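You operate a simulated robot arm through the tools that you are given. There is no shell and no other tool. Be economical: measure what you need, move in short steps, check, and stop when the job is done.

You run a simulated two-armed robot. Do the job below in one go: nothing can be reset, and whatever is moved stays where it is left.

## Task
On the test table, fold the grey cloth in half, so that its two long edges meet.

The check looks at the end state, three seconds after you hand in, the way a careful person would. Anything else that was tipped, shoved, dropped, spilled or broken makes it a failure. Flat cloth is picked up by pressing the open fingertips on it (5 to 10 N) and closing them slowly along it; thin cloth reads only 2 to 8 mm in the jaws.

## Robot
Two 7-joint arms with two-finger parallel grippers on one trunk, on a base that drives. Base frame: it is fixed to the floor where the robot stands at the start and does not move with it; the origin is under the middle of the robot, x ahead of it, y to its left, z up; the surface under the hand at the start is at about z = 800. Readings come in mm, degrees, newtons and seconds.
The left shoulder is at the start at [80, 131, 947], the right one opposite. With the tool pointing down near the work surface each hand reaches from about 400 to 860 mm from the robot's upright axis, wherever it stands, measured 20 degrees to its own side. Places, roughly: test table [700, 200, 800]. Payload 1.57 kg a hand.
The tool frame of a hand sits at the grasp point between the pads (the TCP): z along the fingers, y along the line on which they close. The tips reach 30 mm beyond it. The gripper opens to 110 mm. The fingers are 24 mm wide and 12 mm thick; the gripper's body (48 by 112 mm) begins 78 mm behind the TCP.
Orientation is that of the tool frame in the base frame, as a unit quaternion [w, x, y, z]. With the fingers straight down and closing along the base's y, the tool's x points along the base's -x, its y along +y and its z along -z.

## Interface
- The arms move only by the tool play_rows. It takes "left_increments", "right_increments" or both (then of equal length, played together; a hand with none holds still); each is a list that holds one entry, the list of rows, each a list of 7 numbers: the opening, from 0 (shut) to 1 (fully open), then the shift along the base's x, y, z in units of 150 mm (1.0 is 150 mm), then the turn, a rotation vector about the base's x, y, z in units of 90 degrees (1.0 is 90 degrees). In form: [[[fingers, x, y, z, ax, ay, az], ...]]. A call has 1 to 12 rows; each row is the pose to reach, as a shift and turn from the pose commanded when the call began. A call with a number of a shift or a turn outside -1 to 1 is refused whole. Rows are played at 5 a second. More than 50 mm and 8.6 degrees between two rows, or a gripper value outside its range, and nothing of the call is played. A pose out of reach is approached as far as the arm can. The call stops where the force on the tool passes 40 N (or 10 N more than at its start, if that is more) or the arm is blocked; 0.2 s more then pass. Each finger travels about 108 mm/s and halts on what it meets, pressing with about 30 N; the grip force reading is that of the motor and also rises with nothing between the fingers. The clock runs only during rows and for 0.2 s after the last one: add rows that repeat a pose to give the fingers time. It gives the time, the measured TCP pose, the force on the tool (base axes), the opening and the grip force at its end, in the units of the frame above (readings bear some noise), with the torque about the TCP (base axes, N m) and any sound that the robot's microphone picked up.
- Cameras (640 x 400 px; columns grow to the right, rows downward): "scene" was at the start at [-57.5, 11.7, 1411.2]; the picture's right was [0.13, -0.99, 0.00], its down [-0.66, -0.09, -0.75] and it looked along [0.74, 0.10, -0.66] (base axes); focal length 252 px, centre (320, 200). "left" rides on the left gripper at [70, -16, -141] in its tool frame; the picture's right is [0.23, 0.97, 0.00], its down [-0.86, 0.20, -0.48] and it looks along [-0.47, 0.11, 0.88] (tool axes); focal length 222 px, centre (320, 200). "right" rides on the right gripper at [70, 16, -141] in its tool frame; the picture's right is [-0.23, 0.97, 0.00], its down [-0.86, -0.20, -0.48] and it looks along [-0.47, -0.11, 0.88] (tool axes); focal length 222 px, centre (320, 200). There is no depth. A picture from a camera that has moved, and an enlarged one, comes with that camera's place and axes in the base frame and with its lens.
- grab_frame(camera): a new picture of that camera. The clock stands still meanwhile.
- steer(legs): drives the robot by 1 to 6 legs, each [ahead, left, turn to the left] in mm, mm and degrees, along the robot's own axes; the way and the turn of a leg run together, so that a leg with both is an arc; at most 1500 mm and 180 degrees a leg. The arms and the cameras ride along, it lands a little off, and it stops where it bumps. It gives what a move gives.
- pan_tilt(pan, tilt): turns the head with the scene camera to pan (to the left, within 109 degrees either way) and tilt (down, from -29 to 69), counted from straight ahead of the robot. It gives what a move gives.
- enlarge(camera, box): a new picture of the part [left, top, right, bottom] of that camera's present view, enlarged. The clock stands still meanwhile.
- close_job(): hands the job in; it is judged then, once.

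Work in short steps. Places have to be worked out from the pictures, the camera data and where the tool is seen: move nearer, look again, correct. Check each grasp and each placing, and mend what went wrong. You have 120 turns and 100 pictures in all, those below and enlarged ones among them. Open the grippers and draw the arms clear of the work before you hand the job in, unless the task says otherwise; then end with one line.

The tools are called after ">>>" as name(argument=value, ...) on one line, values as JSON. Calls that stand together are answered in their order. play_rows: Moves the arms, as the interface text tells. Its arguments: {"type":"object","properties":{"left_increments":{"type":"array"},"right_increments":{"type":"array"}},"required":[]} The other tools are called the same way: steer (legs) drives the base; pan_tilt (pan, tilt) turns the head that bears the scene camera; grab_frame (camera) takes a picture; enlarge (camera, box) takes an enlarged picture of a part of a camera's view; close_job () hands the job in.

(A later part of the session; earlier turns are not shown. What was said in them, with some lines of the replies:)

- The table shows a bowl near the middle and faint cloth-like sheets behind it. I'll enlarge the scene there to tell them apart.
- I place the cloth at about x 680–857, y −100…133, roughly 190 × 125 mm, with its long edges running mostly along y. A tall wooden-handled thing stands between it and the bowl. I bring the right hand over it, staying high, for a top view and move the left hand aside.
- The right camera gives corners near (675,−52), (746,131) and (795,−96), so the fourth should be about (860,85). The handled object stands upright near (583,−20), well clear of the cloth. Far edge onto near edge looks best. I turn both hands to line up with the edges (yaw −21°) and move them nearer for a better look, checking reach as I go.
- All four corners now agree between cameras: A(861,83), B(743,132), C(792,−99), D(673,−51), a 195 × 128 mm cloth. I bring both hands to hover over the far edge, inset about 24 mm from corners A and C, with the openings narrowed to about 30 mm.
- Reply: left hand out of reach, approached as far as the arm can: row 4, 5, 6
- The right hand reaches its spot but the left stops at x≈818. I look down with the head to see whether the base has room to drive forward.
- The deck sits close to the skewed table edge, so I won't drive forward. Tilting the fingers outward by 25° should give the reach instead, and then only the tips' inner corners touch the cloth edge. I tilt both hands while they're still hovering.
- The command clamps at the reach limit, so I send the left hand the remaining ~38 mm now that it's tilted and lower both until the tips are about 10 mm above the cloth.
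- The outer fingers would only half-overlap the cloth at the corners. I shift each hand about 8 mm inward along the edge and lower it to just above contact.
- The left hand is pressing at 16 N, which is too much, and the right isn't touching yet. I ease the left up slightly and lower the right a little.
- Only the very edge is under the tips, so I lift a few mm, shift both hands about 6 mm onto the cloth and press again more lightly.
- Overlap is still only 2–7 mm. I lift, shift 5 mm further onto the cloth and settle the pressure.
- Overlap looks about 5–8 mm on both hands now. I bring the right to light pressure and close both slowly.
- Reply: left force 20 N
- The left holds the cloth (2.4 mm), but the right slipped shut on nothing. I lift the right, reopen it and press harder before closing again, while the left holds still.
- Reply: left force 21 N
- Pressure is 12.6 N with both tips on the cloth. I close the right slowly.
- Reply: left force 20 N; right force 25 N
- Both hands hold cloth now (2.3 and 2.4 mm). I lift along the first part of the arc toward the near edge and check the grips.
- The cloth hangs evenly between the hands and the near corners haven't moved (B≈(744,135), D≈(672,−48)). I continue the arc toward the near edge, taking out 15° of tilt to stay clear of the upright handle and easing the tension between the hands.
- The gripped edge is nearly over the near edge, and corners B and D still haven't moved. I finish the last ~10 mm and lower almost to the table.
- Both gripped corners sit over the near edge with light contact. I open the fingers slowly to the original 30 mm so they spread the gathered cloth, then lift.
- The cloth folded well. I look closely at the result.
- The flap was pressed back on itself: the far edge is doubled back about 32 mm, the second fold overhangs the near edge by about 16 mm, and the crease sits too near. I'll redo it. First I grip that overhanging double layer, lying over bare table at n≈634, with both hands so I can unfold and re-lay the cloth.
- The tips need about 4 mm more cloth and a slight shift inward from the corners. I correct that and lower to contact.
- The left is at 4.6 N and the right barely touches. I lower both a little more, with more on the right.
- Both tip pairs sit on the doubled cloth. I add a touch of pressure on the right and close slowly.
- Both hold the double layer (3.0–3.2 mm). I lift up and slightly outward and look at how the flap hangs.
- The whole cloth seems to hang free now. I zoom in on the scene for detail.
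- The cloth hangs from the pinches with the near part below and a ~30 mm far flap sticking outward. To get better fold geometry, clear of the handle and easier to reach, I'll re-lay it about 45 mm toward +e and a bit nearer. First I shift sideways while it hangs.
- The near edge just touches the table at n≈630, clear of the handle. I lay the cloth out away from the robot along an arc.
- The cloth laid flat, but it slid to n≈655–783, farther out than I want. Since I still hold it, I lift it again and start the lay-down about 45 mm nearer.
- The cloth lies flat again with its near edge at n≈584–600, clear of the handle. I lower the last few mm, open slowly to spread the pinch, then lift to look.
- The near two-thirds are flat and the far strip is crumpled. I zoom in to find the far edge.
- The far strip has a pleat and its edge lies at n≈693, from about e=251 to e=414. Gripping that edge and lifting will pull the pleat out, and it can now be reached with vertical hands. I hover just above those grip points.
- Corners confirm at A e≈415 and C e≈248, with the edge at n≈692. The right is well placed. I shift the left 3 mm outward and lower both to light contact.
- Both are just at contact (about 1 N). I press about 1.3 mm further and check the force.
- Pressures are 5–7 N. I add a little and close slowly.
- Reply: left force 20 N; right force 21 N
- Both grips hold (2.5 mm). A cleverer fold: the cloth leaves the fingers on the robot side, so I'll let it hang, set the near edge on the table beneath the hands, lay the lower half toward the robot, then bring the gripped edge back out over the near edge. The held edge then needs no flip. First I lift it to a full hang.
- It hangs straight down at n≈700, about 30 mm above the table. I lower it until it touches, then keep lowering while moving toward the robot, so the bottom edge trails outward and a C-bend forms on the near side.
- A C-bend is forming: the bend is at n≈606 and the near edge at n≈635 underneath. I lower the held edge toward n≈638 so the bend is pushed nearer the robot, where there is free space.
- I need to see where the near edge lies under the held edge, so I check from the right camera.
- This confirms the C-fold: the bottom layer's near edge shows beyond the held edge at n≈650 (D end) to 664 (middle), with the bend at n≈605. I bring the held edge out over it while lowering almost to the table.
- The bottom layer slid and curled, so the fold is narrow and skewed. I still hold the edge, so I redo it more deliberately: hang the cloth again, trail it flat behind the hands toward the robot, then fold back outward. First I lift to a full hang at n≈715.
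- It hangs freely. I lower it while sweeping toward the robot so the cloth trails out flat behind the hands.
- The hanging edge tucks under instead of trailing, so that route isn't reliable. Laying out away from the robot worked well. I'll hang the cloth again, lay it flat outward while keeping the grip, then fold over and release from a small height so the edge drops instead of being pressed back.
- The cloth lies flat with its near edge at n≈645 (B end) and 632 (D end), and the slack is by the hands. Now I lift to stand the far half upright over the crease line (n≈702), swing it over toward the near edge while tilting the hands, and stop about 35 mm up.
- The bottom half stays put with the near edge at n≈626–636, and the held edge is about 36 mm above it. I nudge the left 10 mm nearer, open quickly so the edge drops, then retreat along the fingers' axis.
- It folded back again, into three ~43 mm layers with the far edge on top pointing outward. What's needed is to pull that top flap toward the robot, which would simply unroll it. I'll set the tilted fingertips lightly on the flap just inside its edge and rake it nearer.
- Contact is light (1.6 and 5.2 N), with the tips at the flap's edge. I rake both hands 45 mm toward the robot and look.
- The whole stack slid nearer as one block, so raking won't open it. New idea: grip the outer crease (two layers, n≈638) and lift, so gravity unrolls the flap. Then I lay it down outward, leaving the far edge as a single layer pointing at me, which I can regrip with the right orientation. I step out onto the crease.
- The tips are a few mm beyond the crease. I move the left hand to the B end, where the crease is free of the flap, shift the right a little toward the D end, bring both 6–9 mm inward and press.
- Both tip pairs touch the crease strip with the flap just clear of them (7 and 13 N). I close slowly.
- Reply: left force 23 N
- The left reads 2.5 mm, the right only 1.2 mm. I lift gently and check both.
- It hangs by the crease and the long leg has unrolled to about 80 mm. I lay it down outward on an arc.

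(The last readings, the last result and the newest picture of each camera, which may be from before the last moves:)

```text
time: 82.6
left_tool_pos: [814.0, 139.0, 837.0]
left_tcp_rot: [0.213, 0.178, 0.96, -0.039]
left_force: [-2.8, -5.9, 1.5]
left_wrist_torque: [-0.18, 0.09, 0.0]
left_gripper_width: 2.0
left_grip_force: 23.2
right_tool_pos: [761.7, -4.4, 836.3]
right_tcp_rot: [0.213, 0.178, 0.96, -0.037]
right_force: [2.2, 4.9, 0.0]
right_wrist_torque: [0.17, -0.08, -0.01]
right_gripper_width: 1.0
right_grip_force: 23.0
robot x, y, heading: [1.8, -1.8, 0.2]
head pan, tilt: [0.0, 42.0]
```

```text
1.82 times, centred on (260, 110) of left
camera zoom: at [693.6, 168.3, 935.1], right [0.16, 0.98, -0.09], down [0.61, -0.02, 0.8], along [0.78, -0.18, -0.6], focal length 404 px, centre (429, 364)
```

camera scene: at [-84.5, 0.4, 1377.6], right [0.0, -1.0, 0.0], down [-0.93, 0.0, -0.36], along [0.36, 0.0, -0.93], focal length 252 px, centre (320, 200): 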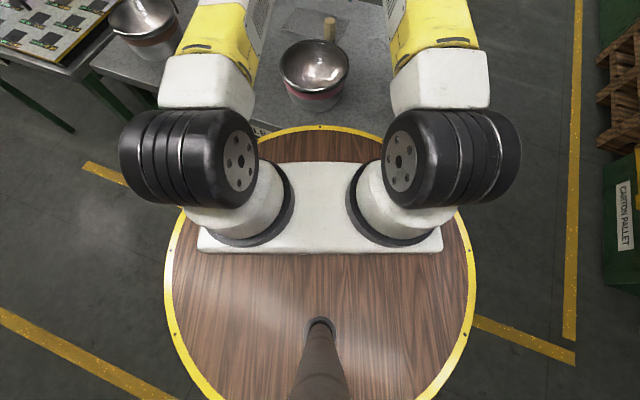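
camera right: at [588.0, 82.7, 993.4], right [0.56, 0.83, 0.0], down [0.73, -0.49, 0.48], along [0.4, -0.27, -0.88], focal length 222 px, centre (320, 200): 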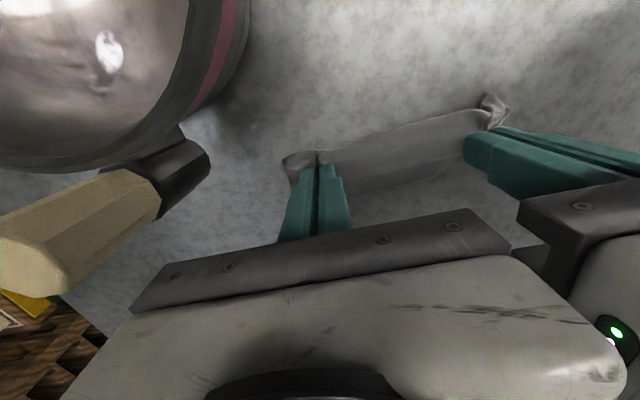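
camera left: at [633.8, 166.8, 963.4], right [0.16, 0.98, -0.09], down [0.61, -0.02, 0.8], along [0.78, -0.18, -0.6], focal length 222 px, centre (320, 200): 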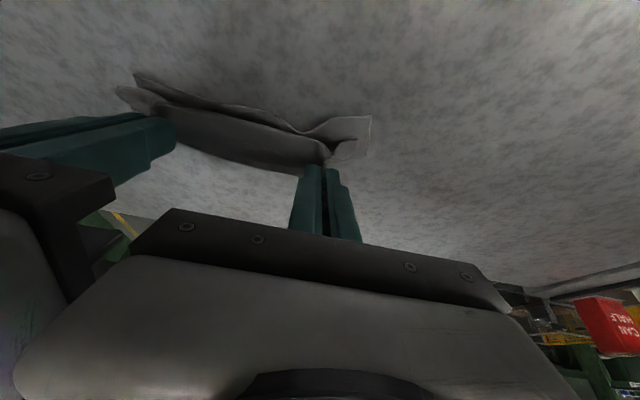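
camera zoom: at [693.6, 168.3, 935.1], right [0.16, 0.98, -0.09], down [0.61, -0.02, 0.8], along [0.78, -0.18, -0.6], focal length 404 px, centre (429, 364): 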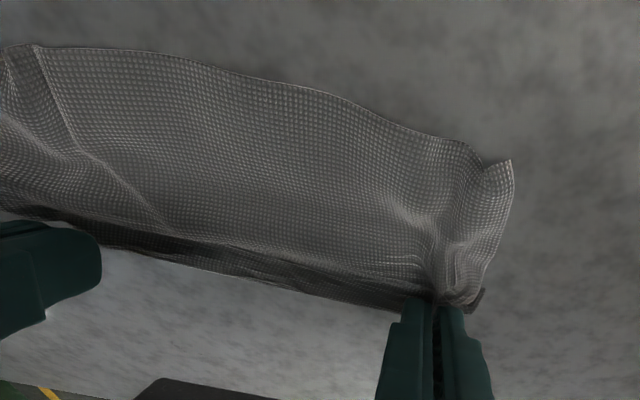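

The long leg lies fully unrolled on top: crease at n≈722, top edge at n≈645, overhanging the lower layer by about 30 mm. I release the crease, lift, level the hands and look at the top edge.

>>> play_rows(right_increments=[[[0.06, 0, 0, -0.005, 0, 0, 0], [0.13, 0, 0, -0.005, 0, 0, 0], [0.2, 0, 0, -0.005, 0, 0, 0], [0.25, 0, 0, -0.005, 0, 0, 0], [0.25, 0, 0, 0.15, 0, 0, 0], [0.25, -0.05, 0.02, 0.35, 0.02, 0.052, 0], [0.25, -0.15, 0.057, 0.5, 0.04, 0.104, 0], [0.25, -0.25, 0.095, 0.6, 0.06, 0.156, 0], [0.25, -0.35, 0.132, 0.65, 0.08, 0.208, 0], [0.25, -0.4, 0.151, 0.65, 0.098, 0.26, 0], [0.25, -0.4, 0.151, 0.65, 0.098, 0.26, 0]]], left_increments=[[[0.06, 0, 0, -0.005, 0, 0, 0], [0.13, 0, 0, -0.005, 0, 0, 0], [0.2, 0, 0, -0.005, 0, 0, 0], [0.25, 0, 0, -0.005, 0, 0, 0], [0.25, 0, 0, 0.15, 0, 0, 0], [0.25, -0.05, 0.02, 0.35, 0.02, 0.052, 0], [0.25, -0.15, 0.057, 0.5, 0.04, 0.104, 0], [0.25, -0.25, 0.095, 0.6, 0.06, 0.156, 0], [0.25, -0.35, 0.132, 0.65, 0.08, 0.208, 0], [0.25, -0.4, 0.151, 0.65, 0.098, 0.26, 0], [0.25, -0.4, 0.151, 0.65, 0.098, 0.26, 0]]])

>>> grab_frame(camera="left")

>>> grab_frame(camera="right")

```text
time: 85.0
left_tool_pos: [751.7, 161.7, 935.2]
left_tcp_rot: [-0.002, 0.182, 0.983, -0.001]
left_force: [0.4, -1.0, 0.4]
left_wrist_torque: [-0.01, 0.03, 0.01]
left_gripper_width: 27.5
left_grip_force: 0.1
right_tool_pos: [701.1, 19.5, 935.5]
right_tcp_rot: [-0.001, 0.181, 0.983, 0.001]
right_force: [0.6, 1.2, -0.1]
right_wrist_torque: [-0.01, 0.02, 0.0]
right_gripper_width: 27.6
right_grip_force: 0.0
robot x, y, heading: [0.7, -1.4, -0.3]
head pan, tilt: [0.0, 42.0]
```

```text
11 pictures are left
camera left: at [681.5, 172.3, 1077.1], right [0.14, 0.99, 0.0], down [0.87, -0.12, 0.48], along [0.47, -0.06, -0.88], focal length 222 px, centre (320, 200)
```

left: 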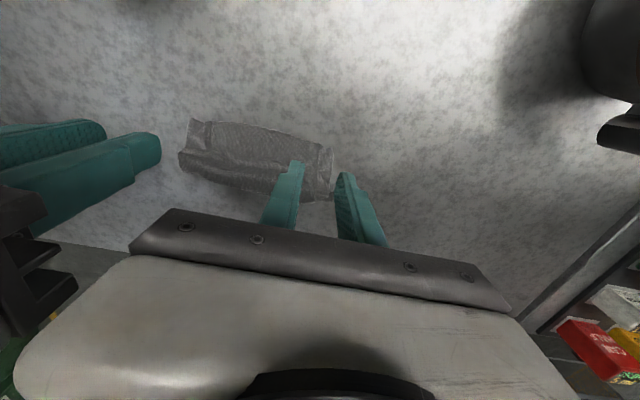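

```text
10 pictures are left
camera right: at [643.8, 60.4, 1078.6], right [0.56, 0.83, 0.0], down [0.73, -0.49, 0.48], along [0.4, -0.27, -0.88], focal length 222 px, centre (320, 200)
```

right: 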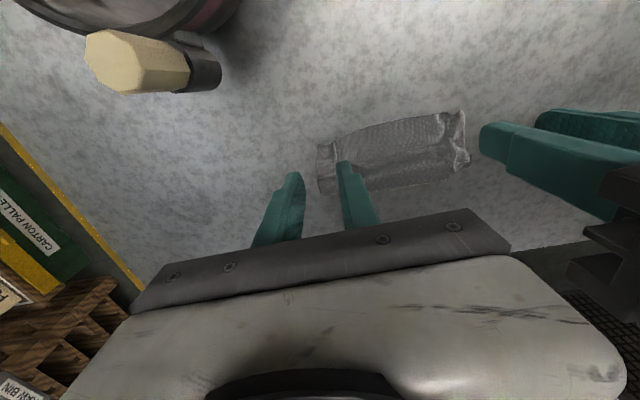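

I take one close look at the cloth before the last regrip.

>>> enlarge(camera="right", box=[300, 90, 490, 210])

```text
3.33 times, centred on (395, 150) of right
camera zoom: at [643.8, 60.4, 1078.6], right [0.56, 0.83, 0.0], down [0.73, -0.49, 0.48], along [0.4, -0.27, -0.88], focal length 740 px, centre (70, 367)
```

zoom: 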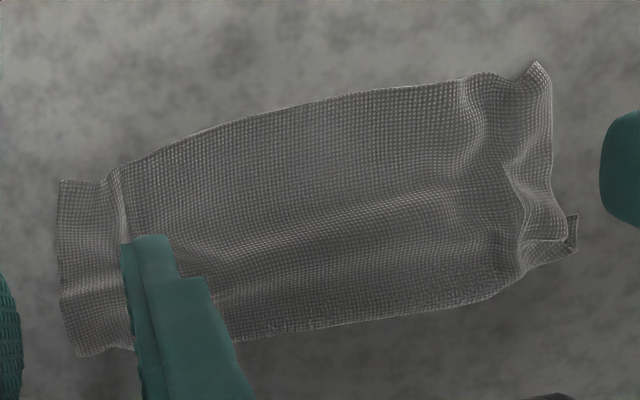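

It is a clean two-layer fold, but lopsided: the top layer is about 87 mm and the lower about 41 mm. The top edge at n≈647 is a single layer over bare table, so I grip it there near both ends.

>>> play_rows(right_increments=[[[0.22, 0.014, 0.037, -0.15, 0, 0, 0], [0.22, 0.014, 0.037, -0.35, 0, 0, 0], [0.22, 0.014, 0.037, -0.55, 0, 0, 0], [0.22, 0.014, 0.037, -0.64, 0, 0, 0], [0.22, 0.014, 0.037, -0.67, 0, 0, 0], [0.22, 0.014, 0.037, -0.682, 0, 0, 0], [0.22, 0.014, 0.037, -0.686, 0, 0, 0], [0.22, 0.014, 0.037, -0.686, 0, 0, 0]]], left_increments=[[[0.22, 0.008, -0.025, -0.15, 0, 0, 0], [0.22, 0.008, -0.025, -0.35, 0, 0, 0], [0.22, 0.008, -0.025, -0.55, 0, 0, 0], [0.22, 0.008, -0.025, -0.64, 0, 0, 0], [0.22, 0.008, -0.025, -0.67, 0, 0, 0], [0.22, 0.008, -0.025, -0.682, 0, 0, 0], [0.22, 0.008, -0.025, -0.686, 0, 0, 0], [0.22, 0.008, -0.025, -0.686, 0, 0, 0]]])

```text
time: 86.8
left_tool_pos: [754.0, 157.6, 831.2]
left_tcp_rot: [0.0, 0.181, 0.983, 0.0]
left_force: [0.4, -1.0, 3.5]
left_wrist_torque: [0.0, 0.02, 0.02]
left_gripper_width: 24.3
left_grip_force: 0.2
right_tool_pos: [703.8, 24.4, 832.9]
right_tcp_rot: [0.0, 0.183, 0.983, 0.0]
right_force: [0.4, -0.8, 0.1]
right_wrist_torque: [0.05, 0.02, -0.02]
right_gripper_width: 24.4
right_grip_force: 0.0
robot x, y, heading: [2.3, 0.2, -0.2]
head pan, tilt: [0.0, 42.0]
```

The left is at 3.5 N and the right is not yet touching. I press a bit more on both.

>>> play_rows(right_increments=[[[0.22, 0, 0, -0.006, 0, 0, 0], [0.22, 0, 0, -0.011, 0, 0, 0], [0.22, 0, 0, -0.011, 0, 0, 0]]], left_increments=[[[0.22, 0, 0, -0.003, 0, 0, 0], [0.22, 0, 0, -0.004, 0, 0, 0], [0.22, 0, 0, -0.004, 0, 0, 0]]])

```text
time: 87.6
left_tool_pos: [752.8, 158.1, 830.6]
left_tcp_rot: [0.001, 0.183, 0.983, -0.001]
left_force: [2.5, -1.3, 10.3]
left_wrist_torque: [0.0, -0.13, 0.01]
left_gripper_width: 24.3
left_grip_force: 0.1
right_tool_pos: [704.5, 23.8, 831.1]
right_tcp_rot: [-0.001, 0.182, 0.983, 0.0]
right_force: [-1.5, 1.9, 5.2]
right_wrist_torque: [0.08, 0.02, 0.0]
right_gripper_width: 24.6
right_grip_force: 0.2
robot x, y, heading: [-1.3, 0.5, 0.3]
head pan, tilt: [0.0, 42.0]
```

Pressures are good (10 and 5 N), so I close slowly.

>>> play_rows(right_increments=[[[0.22, 0, 0, -0.005, 0, 0, 0], [0.2, 0, 0, -0.005, 0, 0, 0], [0.175, 0, 0, -0.005, 0, 0, 0], [0.15, 0, 0, -0.005, 0, 0, 0], [0.125, 0, 0, -0.005, 0, 0, 0], [0.1, 0, 0, -0.005, 0, 0, 0], [0.075, 0, 0, -0.005, 0, 0, 0], [0.05, 0, 0, -0.005, 0, 0, 0], [0.025, 0, 0, -0.005, 0, 0, 0], [0, 0, 0, -0.005, 0, 0, 0], [0, 0, 0, -0.005, 0, 0, 0]]], left_increments=[[[0.22, 0, 0, 0, 0, 0, 0], [0.2, 0, 0, 0, 0, 0, 0], [0.175, 0, 0, 0, 0, 0, 0], [0.15, 0, 0, 0, 0, 0, 0], [0.125, 0, 0, 0, 0, 0, 0], [0.1, 0, 0, 0, 0, 0, 0], [0.075, 0, 0, 0, 0, 0, 0], [0.05, 0, 0, 0, 0, 0, 0], [0.025, 0, 0, 0, 0, 0, 0], [0, 0, 0, 0, 0, 0, 0], [0, 0, 0, 0, 0, 0, 0]]])

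```text
time: 90.0
left_tool_pos: [753.0, 157.5, 831.3]
left_tcp_rot: [0.001, 0.182, 0.983, 0.0]
left_force: [-0.3, -6.7, 20.2]
left_wrist_torque: [-0.29, -0.09, 0.0]
left_gripper_width: 1.9
left_grip_force: 23.4
right_tool_pos: [703.4, 24.2, 831.0]
right_tcp_rot: [0.001, 0.182, 0.983, 0.0]
right_force: [3.2, 10.8, 20.9]
right_wrist_torque: [0.36, -0.23, 0.1]
right_gripper_width: 2.6
right_grip_force: 24.7
robot x, y, heading: [-1.3, 4.1, -0.1]
head pan, tilt: [0.0, 42.0]
```

Both hold the single top edge (1.9 and 2.6 mm), with the cloth leaving the fingers outward, which is the right orientation. I swing it up and outward so the lower layer unrolls to its full half (new crease ≈ n 753), then check.

>>> play_rows(right_increments=[[[0, 0.031, -0.012, 0.133, -0.008, -0.021, 0], [0, 0.093, -0.035, 0.28, -0.02, -0.052, 0], [0, 0.187, -0.071, 0.4, -0.035, -0.094, 0], [0, 0.299, -0.113, 0.467, -0.051, -0.135, 0], [0, 0.399, -0.151, 0.453, -0.071, -0.187, 0], [0, 0.486, -0.184, 0.4, -0.086, -0.229, 0], [0, 0.548, -0.208, 0.327, -0.098, -0.26, 0], [0, 0.573, -0.217, 0.3, -0.098, -0.26, 0], [0, 0.573, -0.217, 0.3, -0.098, -0.26, 0]]], left_increments=[[[0, 0.031, -0.012, 0.133, -0.008, -0.021, 0], [0, 0.093, -0.035, 0.28, -0.02, -0.052, 0], [0, 0.187, -0.071, 0.4, -0.035, -0.094, 0], [0, 0.299, -0.113, 0.467, -0.051, -0.135, 0], [0, 0.399, -0.151, 0.453, -0.071, -0.187, 0], [0, 0.486, -0.184, 0.4, -0.086, -0.229, 0], [0, 0.548, -0.208, 0.327, -0.098, -0.26, 0], [0, 0.573, -0.217, 0.3, -0.098, -0.26, 0], [0, 0.573, -0.217, 0.3, -0.098, -0.26, 0]]])

>>> grab_frame(camera="left")

```text
time: 92.0
left_tool_pos: [838.8, 123.9, 874.5]
left_tcp_rot: [0.213, 0.178, 0.96, -0.038]
left_force: [-0.9, -1.9, -0.5]
left_wrist_torque: [-0.11, 0.01, -0.02]
left_gripper_width: 1.5
left_grip_force: 23.3
right_tool_pos: [790.8, -7.9, 875.1]
right_tcp_rot: [0.213, 0.178, 0.96, -0.038]
right_force: [1.0, 2.1, 0.1]
right_wrist_torque: [0.03, 0.01, 0.03]
right_gripper_width: 2.4
right_grip_force: 23.9
robot x, y, heading: [-2.0, -0.3, 0.1]
head pan, tilt: [0.0, 42.0]
```

```text
8 pictures are left
camera left: at [718.9, 153.6, 973.5], right [0.16, 0.98, -0.09], down [0.61, -0.02, 0.8], along [0.78, -0.18, -0.6], focal length 222 px, centre (320, 200)
```

left: 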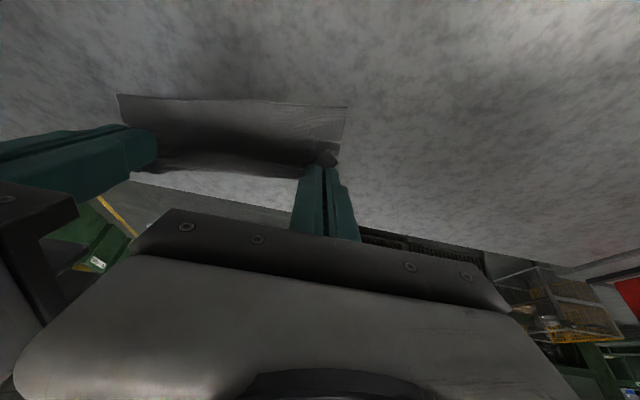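

The lower half unrolled, and the near edge moved to about B(817,144), D(785,−50), turned by about 11°. I yaw the hands to match, bring the held edge over that near edge, and lower it almost to the table.

>>> play_rows(right_increments=[[[0, -0.006, -0.024, 0, 0.012, 0.031, 0.025], [0, -0.013, -0.048, 0, 0.024, 0.062, 0.05], [0, -0.02, -0.073, -0.03, 0.036, 0.094, 0.075], [0, -0.026, -0.097, -0.08, 0.048, 0.125, 0.1], [0, -0.026, -0.097, -0.15, 0.059, 0.156, 0.124], [0, -0.026, -0.097, -0.2, 0.059, 0.156, 0.124], [0, -0.026, -0.097, -0.22, 0.059, 0.156, 0.124], [0, -0.026, -0.097, -0.22, 0.059, 0.156, 0.124]]], left_increments=[[[0, -0.047, -0.01, 0, 0.012, 0.031, 0.025], [0, -0.095, -0.02, 0, 0.024, 0.062, 0.05], [0, -0.142, -0.031, -0.03, 0.036, 0.094, 0.075], [0, -0.19, -0.041, -0.08, 0.048, 0.125, 0.1], [0, -0.19, -0.041, -0.15, 0.059, 0.156, 0.124], [0, -0.19, -0.041, -0.2, 0.059, 0.156, 0.124], [0, -0.19, -0.041, -0.22, 0.059, 0.156, 0.124], [0, -0.19, -0.041, -0.22, 0.059, 0.156, 0.124]]])

>>> grab_frame(camera="left")

```text
time: 93.8
left_tool_pos: [811.3, 119.2, 841.2]
left_tcp_rot: [0.089, 0.088, 0.992, 0.005]
left_force: [-0.8, -4.6, -0.7]
left_wrist_torque: [-0.12, 0.0, -0.01]
left_gripper_width: 1.3
left_grip_force: 23.2
right_tool_pos: [785.7, -23.8, 841.8]
right_tcp_rot: [0.09, 0.087, 0.992, 0.007]
right_force: [0.5, 3.5, 0.1]
right_wrist_torque: [0.12, 0.01, 0.08]
right_gripper_width: 2.3
right_grip_force: 24.0
robot x, y, heading: [-3.1, -2.9, -0.3]
head pan, tilt: [0.0, 42.0]
```

```text
7 pictures are left
camera left: at [716.3, 116.3, 969.5], right [-0.05, 1.0, -0.01], down [0.78, 0.05, 0.63], along [0.63, 0.02, -0.78], focal length 222 px, centre (320, 200)
```

left: 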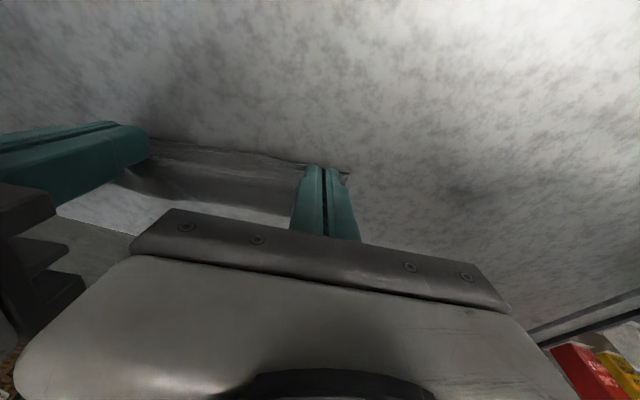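

The two edges appear nearly together between the hands. I zoom in to compare them before releasing.

>>> enlarge(camera="left", box=[110, 110, 370, 240])

```text
2.46 times, centred on (240, 175) of left
camera zoom: at [716.3, 116.3, 969.5], right [-0.05, 1.0, -0.01], down [0.78, 0.05, 0.63], along [0.63, 0.02, -0.78], focal length 547 px, centre (517, 262)
```

zoom: 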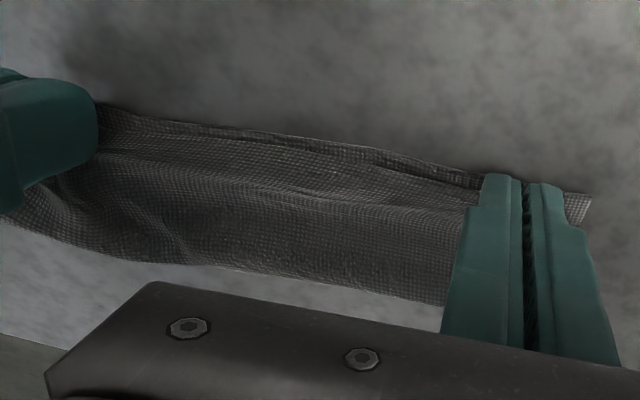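

The edges coincide within about 5 mm and the folded width is about 67 mm, half of 128. I lower the last few mm, open slowly to spread the pinches, and lift straight off.

>>> play_rows(right_increments=[[[0, 0, 0, -0.02, 0, 0, 0], [0, 0, 0, -0.04, 0, 0, 0], [0, 0, 0, -0.045, 0, 0, 0], [0.04, 0, 0, -0.045, 0, 0, 0], [0.08, 0, 0, -0.045, 0, 0, 0], [0.12, 0, 0, -0.045, 0, 0, 0], [0.16, 0, 0, -0.045, 0, 0, 0], [0.2, 0, 0, -0.045, 0, 0, 0], [0.2, 0, 0, 0.05, 0, 0, 0], [0.2, 0, 0, 0.25, 0, 0, 0], [0.2, 0, 0, 0.5, 0, 0, 0], [0.2, 0, 0, 0.5, 0, 0, 0]]], left_increments=[[[0, 0, 0, -0.02, 0, 0, 0], [0, 0, 0, -0.04, 0, 0, 0], [0, 0, 0, -0.043, 0, 0, 0], [0.04, 0, 0, -0.043, 0, 0, 0], [0.08, 0, 0, -0.043, 0, 0, 0], [0.12, 0, 0, -0.043, 0, 0, 0], [0.16, 0, 0, -0.043, 0, 0, 0], [0.2, 0, 0, -0.043, 0, 0, 0], [0.2, 0, 0, 0.05, 0, 0, 0], [0.2, 0, 0, 0.25, 0, 0, 0], [0.2, 0, 0, 0.5, 0, 0, 0], [0.2, 0, 0, 0.5, 0, 0, 0]]])

>>> enlarge(camera="left", box=[100, 80, 400, 230])

```text
time: 96.4
left_tool_pos: [812.9, 120.6, 916.5]
left_tcp_rot: [0.089, 0.087, 0.992, 0.006]
left_force: [-0.5, 0.6, 0.4]
left_wrist_torque: [-0.01, 0.01, 0.01]
left_gripper_width: 22.1
left_grip_force: 0.0
right_tool_pos: [786.6, -25.6, 915.8]
right_tcp_rot: [0.089, 0.087, 0.992, 0.005]
right_force: [-0.1, -0.6, -0.2]
right_wrist_torque: [-0.01, 0.04, -0.03]
right_gripper_width: 22.0
right_grip_force: 0.0
robot x, y, heading: [1.6, 0.4, -0.0]
head pan, tilt: [0.0, 42.0]
```

```text
2.13 times, centred on (250, 155) of left
camera zoom: at [717.6, 118.3, 1043.6], right [-0.05, 1.0, -0.01], down [0.78, 0.05, 0.63], along [0.63, 0.02, -0.78], focal length 474 px, centre (469, 296)
```

zoom: 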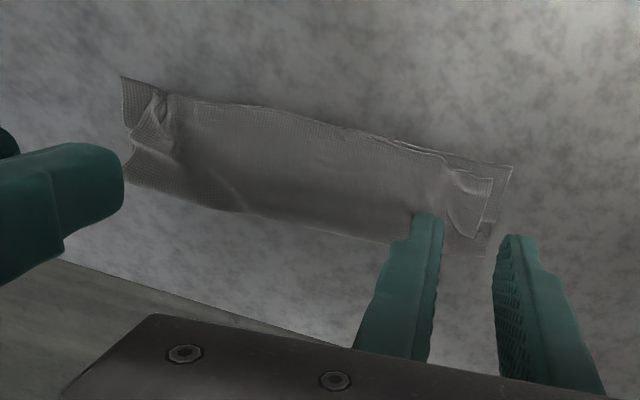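

The folded edges meet along the whole length. I raise both arms and draw them clear, then take a last look.

>>> play_rows(right_increments=[[[0.2, 0, 0, 0.25, 0, 0, 0], [0.2, -0.1, -0.1, 0.5, 0, 0, 0], [0.2, -0.3, -0.3, 0.6, 0, 0, 0], [0.2, -0.45, -0.5, 0.6, 0, 0, 0], [0.2, -0.6, -0.7, 0.6, 0, 0, 0], [0.2, -0.7, -0.9, 0.6, 0, 0, 0], [0.2, -0.7, -0.9, 0.6, 0, 0, 0]]], left_increments=[[[0.2, 0, 0, 0.25, 0, 0, 0], [0.2, -0.1, 0.1, 0.5, 0, 0, 0], [0.2, -0.3, 0.25, 0.6, 0, 0, 0], [0.2, -0.5, 0.4, 0.6, 0, 0, 0], [0.2, -0.7, 0.5, 0.6, 0, 0, 0], [0.2, -0.9, 0.6, 0.6, 0, 0, 0], [0.2, -0.9, 0.6, 0.6, 0, 0, 0]]])

>>> enlarge(camera="scene", box=[250, 90, 400, 190])

>>> grab_frame(camera="scene")

```text
time: 98.0
left_tool_pos: [675.8, 207.2, 1010.2]
left_tcp_rot: [0.089, 0.087, 0.992, 0.006]
left_force: [0.2, 0.0, 0.4]
left_wrist_torque: [0.01, -0.03, 0.02]
left_gripper_width: 22.0
left_grip_force: 0.0
right_tool_pos: [678.5, -157.0, 1005.1]
right_tcp_rot: [0.089, 0.087, 0.992, 0.005]
right_force: [-1.2, 0.3, 0.0]
right_wrist_torque: [-0.03, 0.04, -0.03]
right_gripper_width: 22.3
right_grip_force: 0.1
robot x, y, heading: [0.6, 3.8, -0.1]
head pan, tilt: [0.0, 42.0]
```

```text
4.00 times, centred on (325, 140) of scene
camera zoom: at [-57.0, 0.4, 1410.7], right [0.0, -1.0, 0.0], down [-0.67, 0.0, -0.74], along [0.74, 0.0, -0.67], focal length 1008 px, centre (300, 440)
```

zoom: 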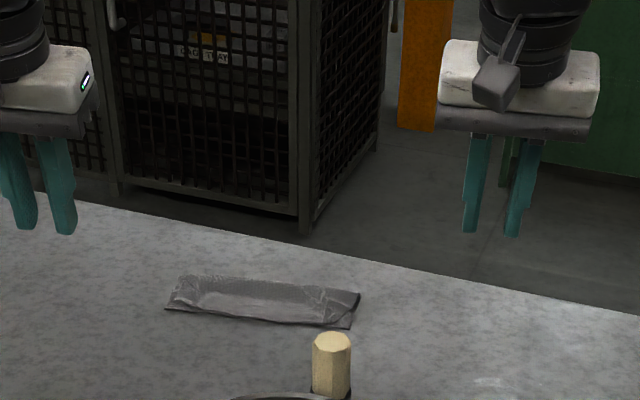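

```text
3 pictures are left
camera scene: at [-57.0, 0.4, 1410.7], right [0.0, -1.0, 0.0], down [-0.67, 0.0, -0.74], along [0.74, 0.0, -0.67], focal length 252 px, centre (320, 200)
```

scene: 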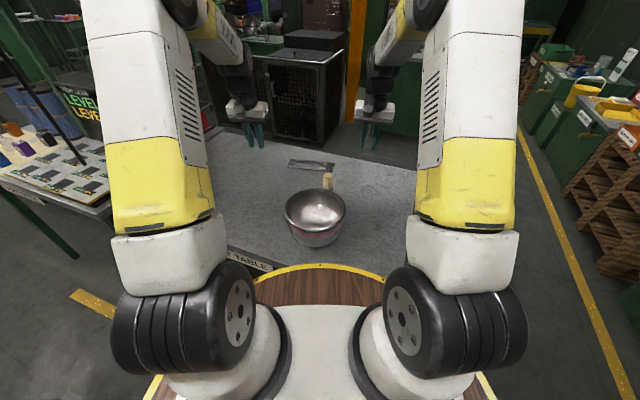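

I check the D end once from the right camera.

>>> enlarge(camera="right", box=[330, 70, 640, 240])

```text
2.06 times, centred on (485, 155) of right
camera zoom: at [590.8, -129.0, 1133.9], right [0.39, 0.92, 0.07], down [0.71, -0.34, 0.62], along [0.59, -0.19, -0.79], focal length 459 px, centre (-21, 293)
```

zoom: 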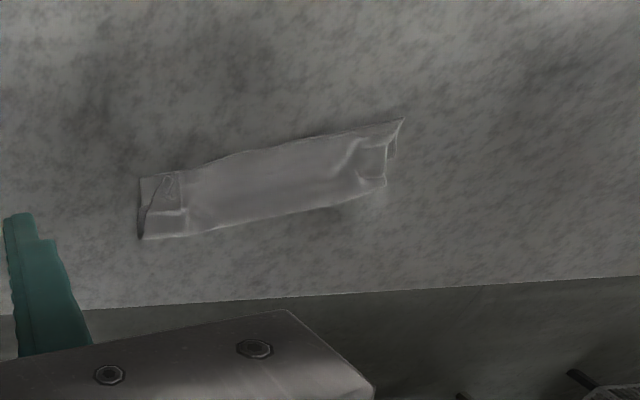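

The fold is a flat strip with the long edges together. The grippers are open and clear, and the bowls and upright handle are undisturbed, so I hand in.

>>> close_job()

```text
The job is handed in.
```

I folded the grey cloth in half, with its long edges meeting to within about 5 mm along the middle. The top corner at its right-hand end is pulled in by roughly 15 mm, and a few small wrinkles remain where the fingers gripped. The folded cloth lies several centimetres from where it started and is turned by about 11°. Both grippers are released and clear, and nothing else on the table was touched.
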